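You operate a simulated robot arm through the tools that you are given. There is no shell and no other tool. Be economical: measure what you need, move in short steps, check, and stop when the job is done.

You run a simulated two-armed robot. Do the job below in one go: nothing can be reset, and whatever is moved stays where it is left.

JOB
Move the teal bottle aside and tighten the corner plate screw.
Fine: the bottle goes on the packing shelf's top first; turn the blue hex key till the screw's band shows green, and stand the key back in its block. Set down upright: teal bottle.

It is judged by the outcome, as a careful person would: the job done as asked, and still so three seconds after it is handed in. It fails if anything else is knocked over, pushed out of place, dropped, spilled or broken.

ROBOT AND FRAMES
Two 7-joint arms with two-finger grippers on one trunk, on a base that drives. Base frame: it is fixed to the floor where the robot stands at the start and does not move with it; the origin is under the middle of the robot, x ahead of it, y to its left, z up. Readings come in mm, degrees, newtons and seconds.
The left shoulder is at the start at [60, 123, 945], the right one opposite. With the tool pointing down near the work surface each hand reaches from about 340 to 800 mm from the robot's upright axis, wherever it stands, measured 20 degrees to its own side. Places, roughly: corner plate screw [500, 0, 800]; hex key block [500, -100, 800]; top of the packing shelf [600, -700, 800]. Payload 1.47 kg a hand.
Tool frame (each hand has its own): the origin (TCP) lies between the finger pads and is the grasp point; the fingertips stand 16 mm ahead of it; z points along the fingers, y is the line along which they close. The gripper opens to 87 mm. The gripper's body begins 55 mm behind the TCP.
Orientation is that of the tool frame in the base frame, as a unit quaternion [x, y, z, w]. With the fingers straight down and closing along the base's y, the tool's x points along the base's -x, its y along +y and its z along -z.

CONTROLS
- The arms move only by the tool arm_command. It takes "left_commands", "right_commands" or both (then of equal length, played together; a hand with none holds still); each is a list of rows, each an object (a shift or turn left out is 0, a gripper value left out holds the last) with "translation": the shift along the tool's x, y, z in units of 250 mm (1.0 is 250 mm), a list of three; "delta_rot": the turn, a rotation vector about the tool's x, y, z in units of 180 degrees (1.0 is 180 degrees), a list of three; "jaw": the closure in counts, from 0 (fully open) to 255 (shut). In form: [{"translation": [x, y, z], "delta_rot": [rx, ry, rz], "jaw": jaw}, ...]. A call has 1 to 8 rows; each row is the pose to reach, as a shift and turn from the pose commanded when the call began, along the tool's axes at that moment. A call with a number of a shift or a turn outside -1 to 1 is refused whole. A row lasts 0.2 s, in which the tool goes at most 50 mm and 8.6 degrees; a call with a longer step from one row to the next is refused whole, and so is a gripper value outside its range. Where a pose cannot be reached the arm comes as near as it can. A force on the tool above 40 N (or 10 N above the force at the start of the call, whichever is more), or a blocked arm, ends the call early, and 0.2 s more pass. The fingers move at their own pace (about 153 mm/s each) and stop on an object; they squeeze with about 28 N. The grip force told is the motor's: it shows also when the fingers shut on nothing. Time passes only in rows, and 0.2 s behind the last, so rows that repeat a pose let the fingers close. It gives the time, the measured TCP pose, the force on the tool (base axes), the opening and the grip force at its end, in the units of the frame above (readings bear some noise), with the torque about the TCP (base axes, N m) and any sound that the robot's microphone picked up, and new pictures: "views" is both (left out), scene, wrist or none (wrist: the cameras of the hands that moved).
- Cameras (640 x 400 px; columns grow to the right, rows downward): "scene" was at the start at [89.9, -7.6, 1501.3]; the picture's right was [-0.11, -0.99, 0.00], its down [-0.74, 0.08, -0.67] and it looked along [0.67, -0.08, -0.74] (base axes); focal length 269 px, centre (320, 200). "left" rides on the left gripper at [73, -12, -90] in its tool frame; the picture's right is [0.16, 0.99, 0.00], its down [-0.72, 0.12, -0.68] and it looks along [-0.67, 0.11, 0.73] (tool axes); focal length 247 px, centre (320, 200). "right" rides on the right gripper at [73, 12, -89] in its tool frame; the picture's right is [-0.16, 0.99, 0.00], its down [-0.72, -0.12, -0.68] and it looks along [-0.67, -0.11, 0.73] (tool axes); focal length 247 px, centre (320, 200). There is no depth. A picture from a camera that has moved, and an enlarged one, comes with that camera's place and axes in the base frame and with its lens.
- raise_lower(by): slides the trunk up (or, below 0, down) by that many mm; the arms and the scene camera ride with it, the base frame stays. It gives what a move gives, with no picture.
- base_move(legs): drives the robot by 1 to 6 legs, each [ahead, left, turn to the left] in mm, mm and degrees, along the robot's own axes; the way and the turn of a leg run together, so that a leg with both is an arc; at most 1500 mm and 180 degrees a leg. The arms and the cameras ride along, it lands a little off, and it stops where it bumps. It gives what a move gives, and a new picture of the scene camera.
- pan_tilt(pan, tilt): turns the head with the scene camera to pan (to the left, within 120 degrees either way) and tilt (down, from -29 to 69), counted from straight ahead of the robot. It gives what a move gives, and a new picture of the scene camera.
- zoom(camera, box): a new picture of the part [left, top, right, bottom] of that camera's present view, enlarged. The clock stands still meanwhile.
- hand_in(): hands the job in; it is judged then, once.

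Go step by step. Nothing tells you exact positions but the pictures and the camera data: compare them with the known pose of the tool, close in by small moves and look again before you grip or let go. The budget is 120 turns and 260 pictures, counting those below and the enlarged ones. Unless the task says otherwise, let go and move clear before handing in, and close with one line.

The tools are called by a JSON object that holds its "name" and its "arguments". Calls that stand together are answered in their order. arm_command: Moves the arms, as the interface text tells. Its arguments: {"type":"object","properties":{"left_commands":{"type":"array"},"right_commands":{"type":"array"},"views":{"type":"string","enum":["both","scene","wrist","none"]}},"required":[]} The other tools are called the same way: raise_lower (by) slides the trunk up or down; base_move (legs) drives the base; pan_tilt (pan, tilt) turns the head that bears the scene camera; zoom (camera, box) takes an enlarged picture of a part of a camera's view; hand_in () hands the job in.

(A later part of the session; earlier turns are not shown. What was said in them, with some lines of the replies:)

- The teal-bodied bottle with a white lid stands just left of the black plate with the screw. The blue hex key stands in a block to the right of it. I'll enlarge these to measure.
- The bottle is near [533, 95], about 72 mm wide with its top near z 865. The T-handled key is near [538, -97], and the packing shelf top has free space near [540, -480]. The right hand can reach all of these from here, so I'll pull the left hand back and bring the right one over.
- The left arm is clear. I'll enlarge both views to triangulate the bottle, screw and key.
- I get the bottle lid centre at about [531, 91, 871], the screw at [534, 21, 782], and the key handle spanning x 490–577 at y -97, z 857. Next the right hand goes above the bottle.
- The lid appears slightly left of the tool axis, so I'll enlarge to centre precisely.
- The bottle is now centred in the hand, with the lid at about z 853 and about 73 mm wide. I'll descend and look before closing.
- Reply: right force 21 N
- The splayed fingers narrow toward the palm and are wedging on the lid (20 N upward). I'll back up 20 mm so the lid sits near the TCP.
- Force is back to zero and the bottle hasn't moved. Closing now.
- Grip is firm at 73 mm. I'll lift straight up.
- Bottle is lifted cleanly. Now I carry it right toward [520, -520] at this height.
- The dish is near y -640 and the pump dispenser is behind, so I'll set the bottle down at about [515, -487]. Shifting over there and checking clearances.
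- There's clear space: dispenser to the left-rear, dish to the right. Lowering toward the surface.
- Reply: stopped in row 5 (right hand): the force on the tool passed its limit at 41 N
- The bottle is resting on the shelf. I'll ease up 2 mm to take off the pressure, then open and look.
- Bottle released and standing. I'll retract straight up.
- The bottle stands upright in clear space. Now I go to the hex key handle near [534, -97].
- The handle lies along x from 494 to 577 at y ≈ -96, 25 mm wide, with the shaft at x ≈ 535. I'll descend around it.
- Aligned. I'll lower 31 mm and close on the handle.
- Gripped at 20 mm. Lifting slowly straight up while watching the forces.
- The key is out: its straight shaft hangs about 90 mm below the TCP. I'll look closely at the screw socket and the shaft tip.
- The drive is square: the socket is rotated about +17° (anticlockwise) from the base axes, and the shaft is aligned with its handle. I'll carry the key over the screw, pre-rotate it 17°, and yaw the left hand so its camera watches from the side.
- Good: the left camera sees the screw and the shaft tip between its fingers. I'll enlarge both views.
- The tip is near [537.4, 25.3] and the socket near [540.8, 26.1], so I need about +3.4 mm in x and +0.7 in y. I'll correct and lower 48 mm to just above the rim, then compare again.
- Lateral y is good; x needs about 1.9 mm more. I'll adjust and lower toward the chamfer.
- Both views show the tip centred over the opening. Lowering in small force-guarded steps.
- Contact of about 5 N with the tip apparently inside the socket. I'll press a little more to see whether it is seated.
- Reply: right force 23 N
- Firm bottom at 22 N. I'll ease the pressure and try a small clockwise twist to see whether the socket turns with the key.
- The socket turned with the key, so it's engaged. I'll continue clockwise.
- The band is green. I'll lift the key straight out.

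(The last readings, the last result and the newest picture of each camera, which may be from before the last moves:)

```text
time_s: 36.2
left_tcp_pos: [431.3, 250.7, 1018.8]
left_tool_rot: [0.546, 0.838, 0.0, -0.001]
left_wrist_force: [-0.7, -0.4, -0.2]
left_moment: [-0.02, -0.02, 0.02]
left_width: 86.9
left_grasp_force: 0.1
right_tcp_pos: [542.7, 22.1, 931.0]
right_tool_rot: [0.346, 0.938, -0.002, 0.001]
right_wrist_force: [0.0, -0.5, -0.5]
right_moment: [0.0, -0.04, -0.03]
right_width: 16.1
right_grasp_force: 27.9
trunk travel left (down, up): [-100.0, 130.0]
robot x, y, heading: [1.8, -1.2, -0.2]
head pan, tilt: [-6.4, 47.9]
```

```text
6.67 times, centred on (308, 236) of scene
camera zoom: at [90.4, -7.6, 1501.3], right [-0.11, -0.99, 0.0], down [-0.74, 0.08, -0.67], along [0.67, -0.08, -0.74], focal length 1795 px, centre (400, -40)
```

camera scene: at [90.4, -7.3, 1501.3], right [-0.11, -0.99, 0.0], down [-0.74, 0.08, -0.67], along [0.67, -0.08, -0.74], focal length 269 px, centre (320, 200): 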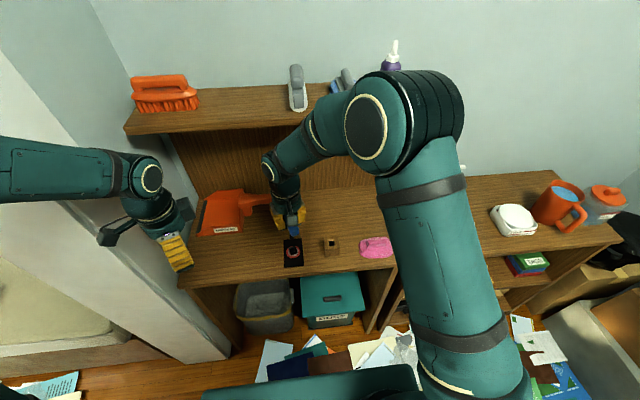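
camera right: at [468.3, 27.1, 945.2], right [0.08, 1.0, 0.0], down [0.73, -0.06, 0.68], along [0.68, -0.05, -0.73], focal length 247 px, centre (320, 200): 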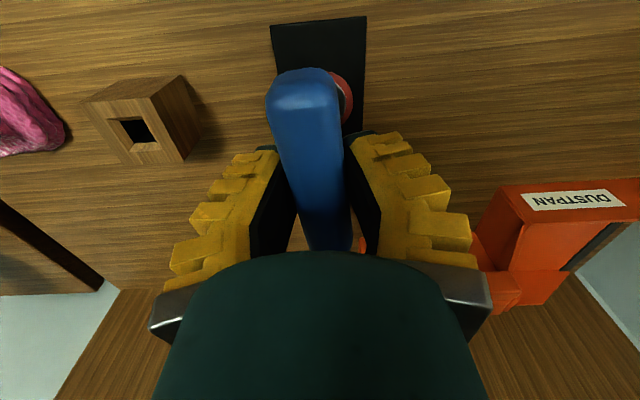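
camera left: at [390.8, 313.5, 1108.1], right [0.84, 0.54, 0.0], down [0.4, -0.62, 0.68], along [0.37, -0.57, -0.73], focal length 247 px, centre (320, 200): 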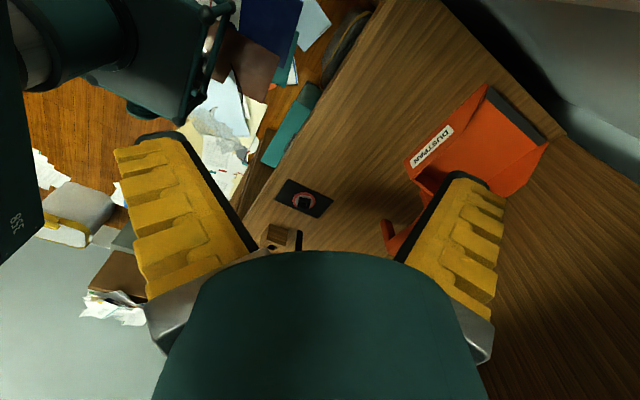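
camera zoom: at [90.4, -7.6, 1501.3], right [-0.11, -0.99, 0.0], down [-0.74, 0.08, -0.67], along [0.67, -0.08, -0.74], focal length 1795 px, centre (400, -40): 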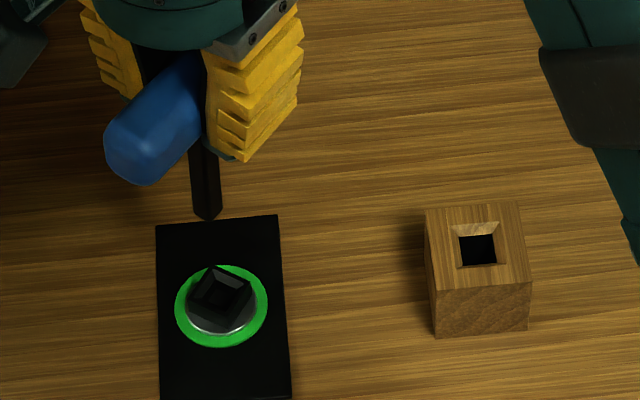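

Next I return the key above its block with its original yaw, and shift the left camera so it can see the block.

{"name": "arm_command", "arguments": {"left_commands": [{"translation": [-0.07, -0.031, 0]}, {"translation": [-0.14, -0.062, 0]}, {"translation": [-0.21, -0.0925, 0]}, {"translation": [-0.28, -0.123, 0]}, {"translation": [-0.35, -0.154, 0]}, {"translation": [-0.42, -0.185, 0]}, {"translation": [-0.42, -0.185, 0]}], "right_commands": [{"translation": [-0.05, -0.065, 0], "delta_rot": [0, 0, -0.04]}, {"translation": [-0.1, -0.13, 0], "delta_rot": [0, 0, -0.08]}, {"translation": [-0.15, -0.195, 0], "delta_rot": [0, 0, -0.12]}, {"translation": [-0.2, -0.26, 0], "delta_rot": [0, 0, -0.16]}, {"translation": [-0.25, -0.325, 0], "delta_rot": [0, 0, -0.2]}, {"translation": [-0.29, -0.381, 0], "delta_rot": [0, 0, -0.224]}, {"translation": [-0.29, -0.381, 0], "delta_rot": [0, 0, -0.224]}], "views": "both"}}

```text
time_s: 37.8
left_tcp_pos: [430.4, 134.4, 1019.8]
left_tool_rot: [0.546, 0.838, 0.0, 0.001]
left_wrist_force: [-0.9, 0.4, 0.4]
left_moment: [0.02, 0.02, -0.01]
left_width: 86.9
left_grasp_force: 0.1
right_tcp_pos: [535.0, -95.0, 931.2]
right_tool_rot: [0.0, 1.0, -0.001, 0.001]
right_wrist_force: [-0.3, -0.1, -0.6]
right_moment: [-0.02, 0.0, 0.02]
right_width: 16.2
right_grasp_force: 28.0
trunk travel left (down, up): [-100.0, 130.0]
robot x, y, heading: [1.3, -2.4, 0.0]
head pan, tilt: [-6.4, 47.9]
camera scene: at [90.1, -7.2, 1501.3], right [-0.11, -0.99, 0.0], down [-0.74, 0.08, -0.67], along [0.67, -0.08, -0.74], focal length 269 px, centre (320, 200)
camera right: at [463.0, -86.1, 1020.0], right [0.16, 0.99, 0.0], down [0.72, -0.11, 0.68], along [0.67, -0.11, -0.73], focal length 247 px, centre (320, 200)
camera left: at [390.0, 198.1, 1108.8], right [0.84, 0.54, 0.0], down [0.4, -0.62, 0.68], along [0.37, -0.57, -0.73], focal length 247 px, centre (320, 200)
```

scene: 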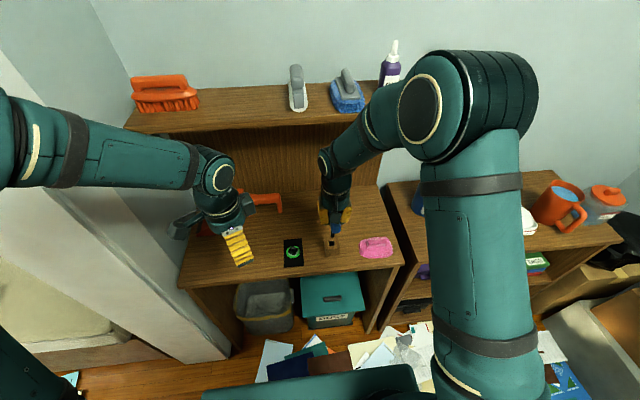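
right: 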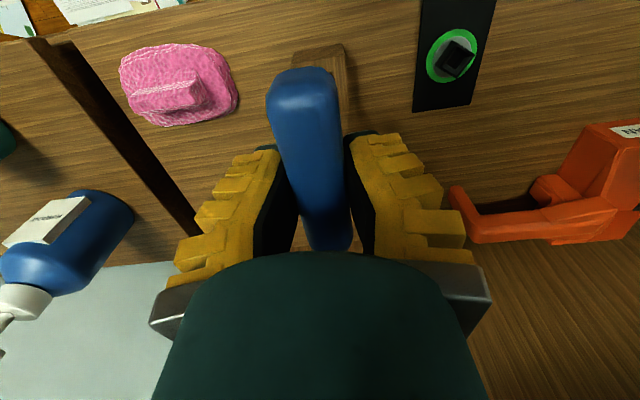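
left: 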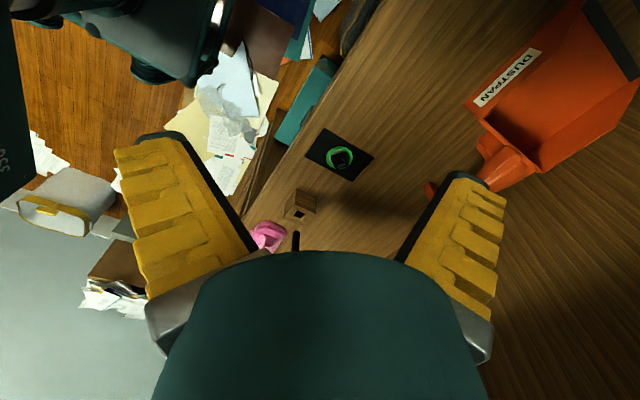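

{"name": "zoom", "arguments": {"camera": "left", "box": [264, 185, 344, 235]}}

{"name": "zoom", "arguments": {"camera": "scene", "box": [308, 222, 356, 252]}}

```text
8.00 times, centred on (304, 210) of left
camera zoom: at [390.0, 198.1, 1108.8], right [0.84, 0.54, 0.0], down [0.4, -0.62, 0.68], along [0.37, -0.57, -0.73], focal length 1976 px, centre (448, 120)
```

zoom: 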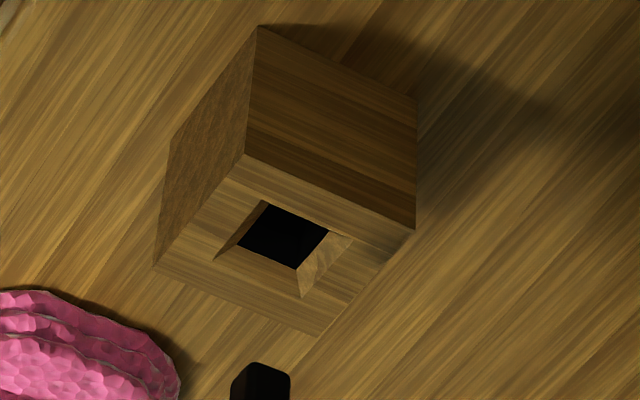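

```text
13.33 times, centred on (332, 237) of scene
camera zoom: at [90.1, -7.2, 1501.3], right [-0.11, -0.99, 0.0], down [-0.74, 0.08, -0.67], along [0.67, -0.08, -0.74], focal length 3590 px, centre (160, -293)
```

zoom: 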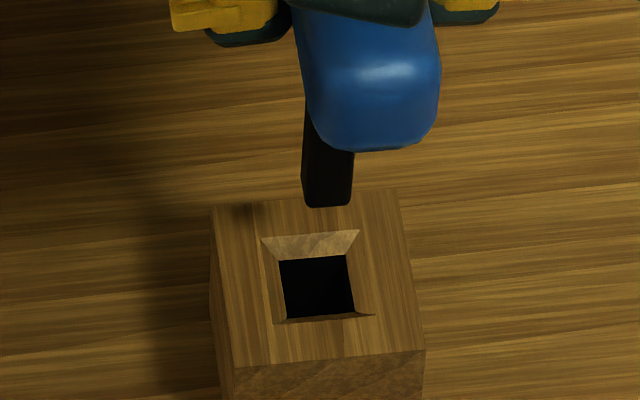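

Tip is about 2.7 mm short in x and 0.7 in y relative to the hole. I'll correct and lower to just above it.

{"name": "arm_command", "arguments": {"right_commands": [{"translation": [-0.0108, 0.0028, 0.03]}, {"translation": [-0.0108, 0.0028, 0.06]}, {"translation": [-0.0108, 0.0028, 0.1]}, {"translation": [-0.0108, 0.0028, 0.1]}], "views": "none"}}

{"name": "zoom", "arguments": {"camera": "left", "box": [264, 185, 344, 235]}}

{"name": "zoom", "arguments": {"camera": "scene", "box": [308, 222, 356, 252]}}

```text
time_s: 38.8
left_tcp_pos: [430.0, 134.8, 1020.1]
left_tool_rot: [0.546, 0.838, 0.0, 0.0]
left_wrist_force: [0.1, -0.4, 0.0]
left_moment: [0.01, -0.02, 0.03]
left_width: 87.4
left_grasp_force: 0.2
right_tcp_pos: [538.9, -96.9, 905.2]
right_tool_rot: [0.001, 1.0, -0.001, 0.0]
right_wrist_force: [0.4, 0.2, -1.0]
right_moment: [0.0, -0.01, -0.02]
right_width: 16.2
right_grasp_force: 27.9
trunk travel left (down, up): [-100.0, 130.0]
robot x, y, heading: [0.6, 1.7, 0.0]
head pan, tilt: [-6.4, 47.9]
```

```text
8.00 times, centred on (304, 210) of left
camera zoom: at [389.9, 197.9, 1108.9], right [0.84, 0.54, 0.0], down [0.4, -0.62, 0.68], along [0.37, -0.57, -0.73], focal length 1976 px, centre (448, 120)
```

zoom: 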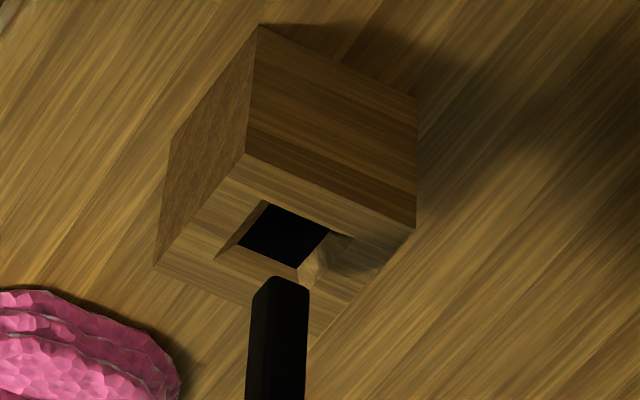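

```text
13.33 times, centred on (332, 237) of scene
camera zoom: at [90.0, -7.8, 1501.4], right [-0.11, -0.99, 0.0], down [-0.74, 0.08, -0.67], along [0.67, -0.07, -0.74], focal length 3590 px, centre (160, -293)
```

zoom: 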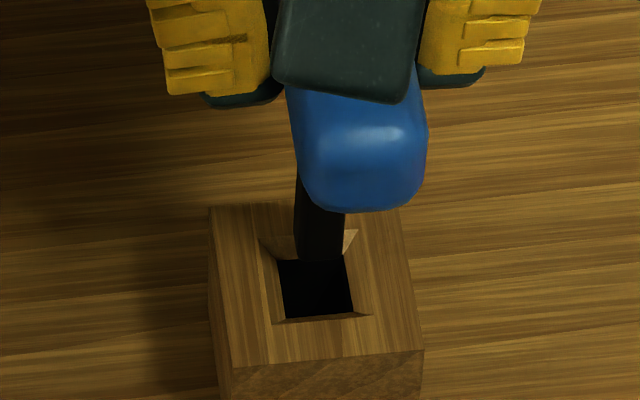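

Aligned in both views. Inserting gradually.

{"name": "arm_command", "arguments": {"right_commands": [{"translation": [-0.001, 0.0016, 0.02]}, {"translation": [-0.001, 0.0016, 0.04]}, {"translation": [-0.001, 0.0016, 0.06]}, {"translation": [-0.001, 0.0016, 0.08]}, {"translation": [-0.001, 0.0016, 0.1]}, {"translation": [-0.001, 0.0016, 0.12]}, {"translation": [-0.001, 0.0016, 0.12]}], "views": "none"}}

{"name": "zoom", "arguments": {"camera": "left", "box": [264, 185, 344, 235]}}

{"name": "zoom", "arguments": {"camera": "scene", "box": [292, 212, 372, 262]}}

```text
time_s: 40.4
left_tcp_pos: [430.0, 135.1, 1020.0]
left_tool_rot: [0.546, 0.838, -0.001, 0.001]
left_wrist_force: [0.1, -0.1, -0.5]
left_moment: [-0.01, 0.0, -0.03]
left_width: 87.1
left_grasp_force: 0.0
right_tcp_pos: [539.3, -95.1, 876.8]
right_tool_rot: [0.001, 1.0, -0.001, 0.001]
right_wrist_force: [-0.4, 0.3, -1.2]
right_moment: [0.01, 0.0, 0.03]
right_width: 16.3
right_grasp_force: 27.3
trunk travel left (down, up): [-100.0, 130.0]
robot x, y, heading: [0.7, 1.4, 0.1]
head pan, tilt: [-6.4, 47.9]
```

```text
8.00 times, centred on (304, 210) of left
camera zoom: at [390.0, 197.9, 1108.9], right [0.84, 0.54, 0.0], down [0.4, -0.62, 0.68], along [0.37, -0.57, -0.73], focal length 1976 px, centre (448, 120)
```

zoom: 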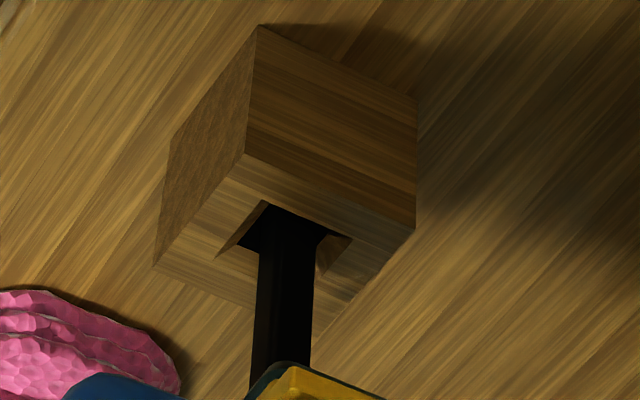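

```text
8.00 times, centred on (332, 237) of scene
camera zoom: at [90.1, -7.7, 1501.4], right [-0.11, -0.99, 0.0], down [-0.74, 0.08, -0.67], along [0.67, -0.07, -0.74], focal length 2154 px, centre (224, -96)
```

zoom: 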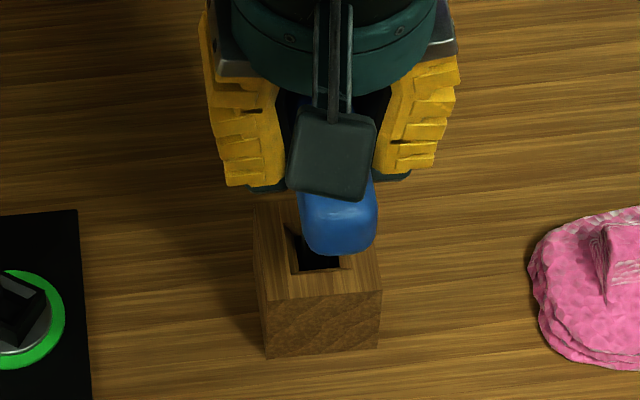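

The shaft is sliding into the hole freely. Continuing to the bottom.

{"name": "arm_command", "arguments": {"right_commands": [{"translation": [0, 0, 0.02]}, {"translation": [0, 0, 0.04]}, {"translation": [0, 0, 0.06]}, {"translation": [0, 0, 0.076]}, {"translation": [0, 0, 0.088]}, {"translation": [0, 0, 0.088]}], "views": "none"}}

{"name": "zoom", "arguments": {"camera": "left", "box": [264, 185, 344, 235]}}

```text
time_s: 41.8
left_tcp_pos: [430.1, 136.5, 1018.8]
left_tool_rot: [0.546, 0.838, 0.0, 0.0]
left_wrist_force: [0.7, 0.3, 0.4]
left_moment: [0.0, 0.01, -0.02]
left_width: 87.2
left_grasp_force: 0.1
right_tcp_pos: [538.0, -95.8, 855.0]
right_tool_rot: [0.001, 1.0, -0.001, 0.001]
right_wrist_force: [0.1, 0.6, -0.9]
right_moment: [-0.02, -0.01, -0.03]
right_width: 16.3
right_grasp_force: 27.5
trunk travel left (down, up): [-100.0, 130.0]
robot x, y, heading: [0.9, -2.8, 0.2]
head pan, tilt: [-6.4, 47.9]
```

```text
8.00 times, centred on (304, 210) of left
camera zoom: at [390.0, 197.9, 1108.9], right [0.84, 0.54, 0.0], down [0.4, -0.62, 0.68], along [0.37, -0.57, -0.73], focal length 1976 px, centre (448, 120)
```

zoom: 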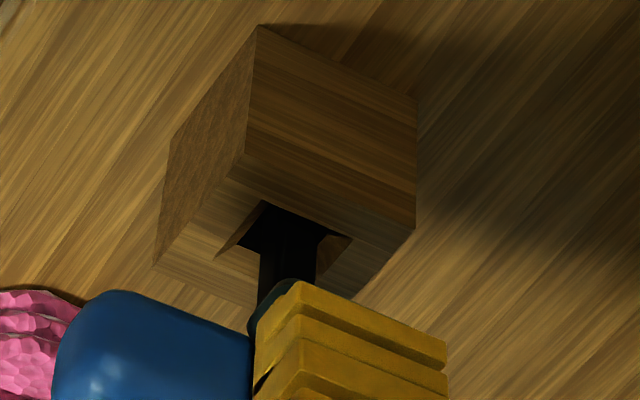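

{"name": "arm_command", "arguments": {"right_commands": [{"translation": [0, 0, 0.008]}, {"translation": [0, 0, 0.014]}, {"translation": [0, 0, 0.02]}, {"translation": [0, 0, 0.02]}], "views": "none"}}

```text
time_s: 42.8
left_tcp_pos: [430.6, 135.2, 1019.7]
left_tool_rot: [0.546, 0.838, 0.0, 0.001]
left_wrist_force: [0.6, -0.6, 0.7]
left_moment: [-0.04, 0.01, 0.02]
left_width: 86.8
left_grasp_force: 0.1
right_tcp_pos: [538.5, -95.3, 850.7]
right_tool_rot: [0.001, 1.0, 0.001, 0.002]
right_wrist_force: [-1.8, 0.1, 21.3]
right_moment: [0.0, 0.06, 0.02]
right_width: 26.4
right_grasp_force: 27.6
trunk travel left (down, up): [-100.0, 130.0]
robot x, y, heading: [0.5, -0.9, 0.0]
head pan, tilt: [-6.4, 47.9]
```

It's seated on the bottom. I'll ease off 2 mm, then release.

{"name": "arm_command", "arguments": {"right_commands": [{"translation": [0, 0, -0.008]}, {"translation": [0, 0, -0.008]}, {"translation": [0, 0, -0.008], "jaw": 150}, {"translation": [0, 0, -0.008], "jaw": 60}, {"translation": [0, 0, -0.008], "jaw": 0}, {"translation": [0, 0, -0.008], "jaw": 0}], "views": "wrist"}}

{"name": "zoom", "arguments": {"camera": "left", "box": [250, 180, 346, 240]}}

```text
time_s: 44.2
left_tcp_pos: [429.8, 135.3, 1020.0]
left_tool_rot: [0.546, 0.838, 0.0, 0.0]
left_wrist_force: [0.1, 0.3, -0.7]
left_moment: [-0.01, 0.01, 0.01]
left_width: 87.0
left_grasp_force: 0.1
right_tcp_pos: [539.8, -95.9, 850.6]
right_tool_rot: [0.001, 1.0, -0.002, 0.001]
right_wrist_force: [-0.2, -0.2, 0.6]
right_moment: [0.01, 0.0, -0.01]
right_width: 86.9
right_grasp_force: 0.1
trunk travel left (down, up): [-100.0, 130.0]
robot x, y, heading: [-3.6, -1.9, -0.3]
head pan, tilt: [-6.4, 47.9]
camera right: at [466.2, -85.2, 939.6], right [0.16, 0.99, 0.0], down [0.72, -0.12, 0.68], along [0.67, -0.11, -0.73], focal length 247 px, centre (320, 200)
```

right: 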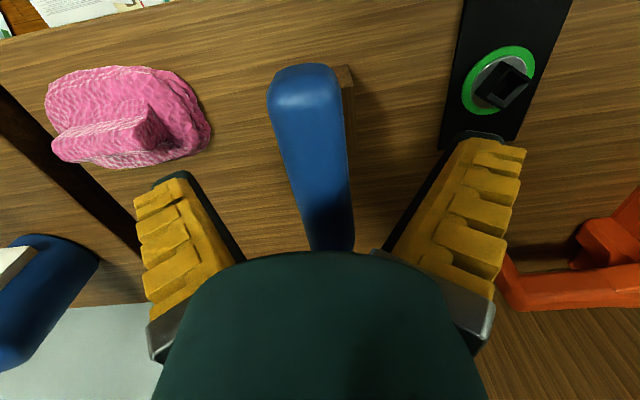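

```text
6.67 times, centred on (298, 210) of left
camera zoom: at [390.0, 197.9, 1108.9], right [0.84, 0.54, 0.0], down [0.4, -0.62, 0.68], along [0.37, -0.57, -0.73], focal length 1646 px, centre (467, 133)
```

zoom: 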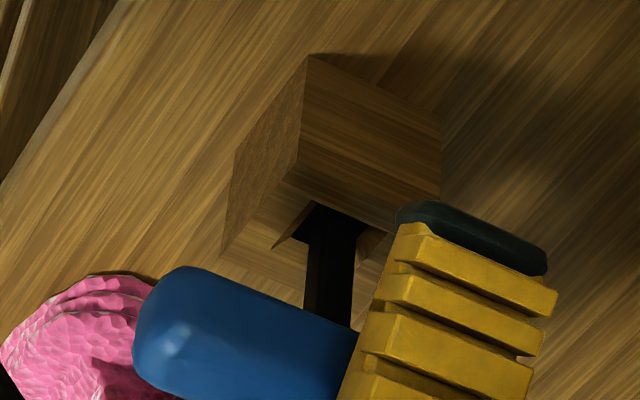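

The key stands free in its block. Now I retract the right hand straight up.

{"name": "arm_command", "arguments": {"right_commands": [{"translation": [0, 0, -0.04]}, {"translation": [0, 0, -0.12]}, {"translation": [0, 0, -0.28]}, {"translation": [0, 0, -0.45]}, {"translation": [0, 0, -0.6]}, {"translation": [0.1, -0.15, -0.65]}, {"translation": [0.2, -0.3, -0.7]}, {"translation": [0.25, -0.4, -0.7]}], "views": "scene"}}

{"name": "zoom", "arguments": {"camera": "scene", "box": [180, 180, 420, 330]}}

{"name": "zoom", "arguments": {"camera": "left", "box": [250, 120, 410, 220]}}

```text
time_s: 46.0
left_tcp_pos: [430.6, 135.7, 1019.7]
left_tool_rot: [0.546, 0.838, 0.0, 0.0]
left_wrist_force: [0.0, 0.4, 0.0]
left_moment: [0.04, 0.02, -0.01]
left_width: 87.1
left_grasp_force: 0.0
right_tcp_pos: [475.7, -195.5, 1027.5]
right_tool_rot: [0.001, 1.0, 0.0, 0.001]
right_wrist_force: [-0.5, 0.2, 0.2]
right_moment: [0.01, -0.02, 0.0]
right_width: 87.2
right_grasp_force: 0.1
trunk travel left (down, up): [-100.0, 130.0]
robot x, y, heading: [0.8, 6.0, -0.0]
head pan, tilt: [-6.4, 47.9]
camera scene: at [90.0, -8.3, 1501.3], right [-0.11, -0.99, 0.0], down [-0.74, 0.08, -0.67], along [0.67, -0.07, -0.74], focal length 269 px, centre (320, 200)
```

scene: 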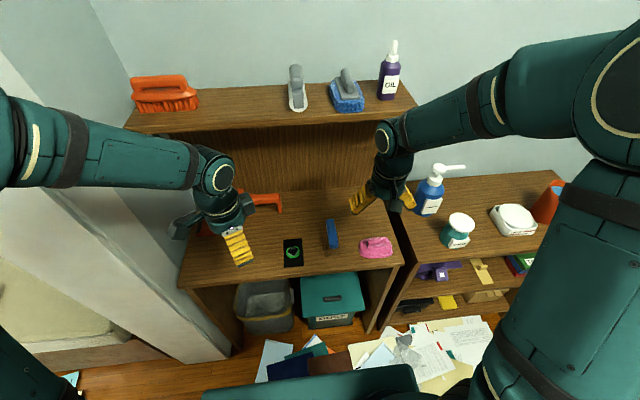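

```text
2.67 times, centred on (300, 255) of scene
camera zoom: at [90.0, -8.3, 1501.3], right [-0.11, -0.99, 0.0], down [-0.74, 0.08, -0.67], along [0.67, -0.07, -0.74], focal length 718 px, centre (373, 53)
```

zoom: 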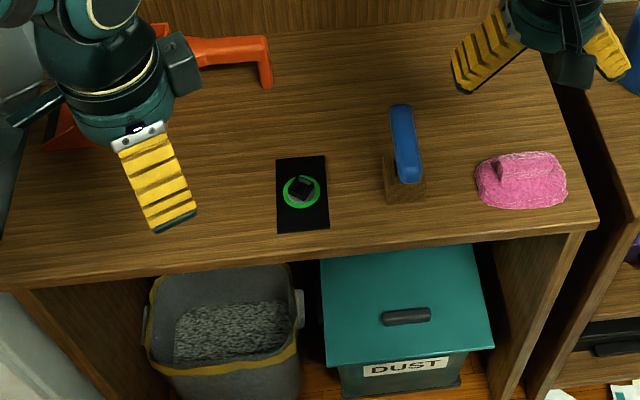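

```text
4.00 times, centred on (330, 170) of left
camera zoom: at [389.9, 197.5, 1109.0], right [0.84, 0.54, 0.0], down [0.4, -0.62, 0.68], along [0.37, -0.57, -0.73], focal length 988 px, centre (280, 320)
```

zoom: 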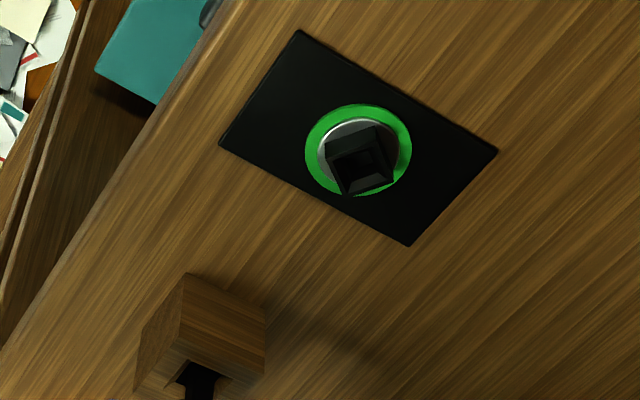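

The band is green, the key stands in its block, the bottle is upright on the packing shelf, and both hands are empty and clear. Handing in.

{"name": "hand_in", "arguments": {}}

```text
The job is handed in.
```

The job is done and handed in: the teal bottle stands upright on the packing shelf, the corner plate screw's band shows green, and the blue hex key is back in its block.
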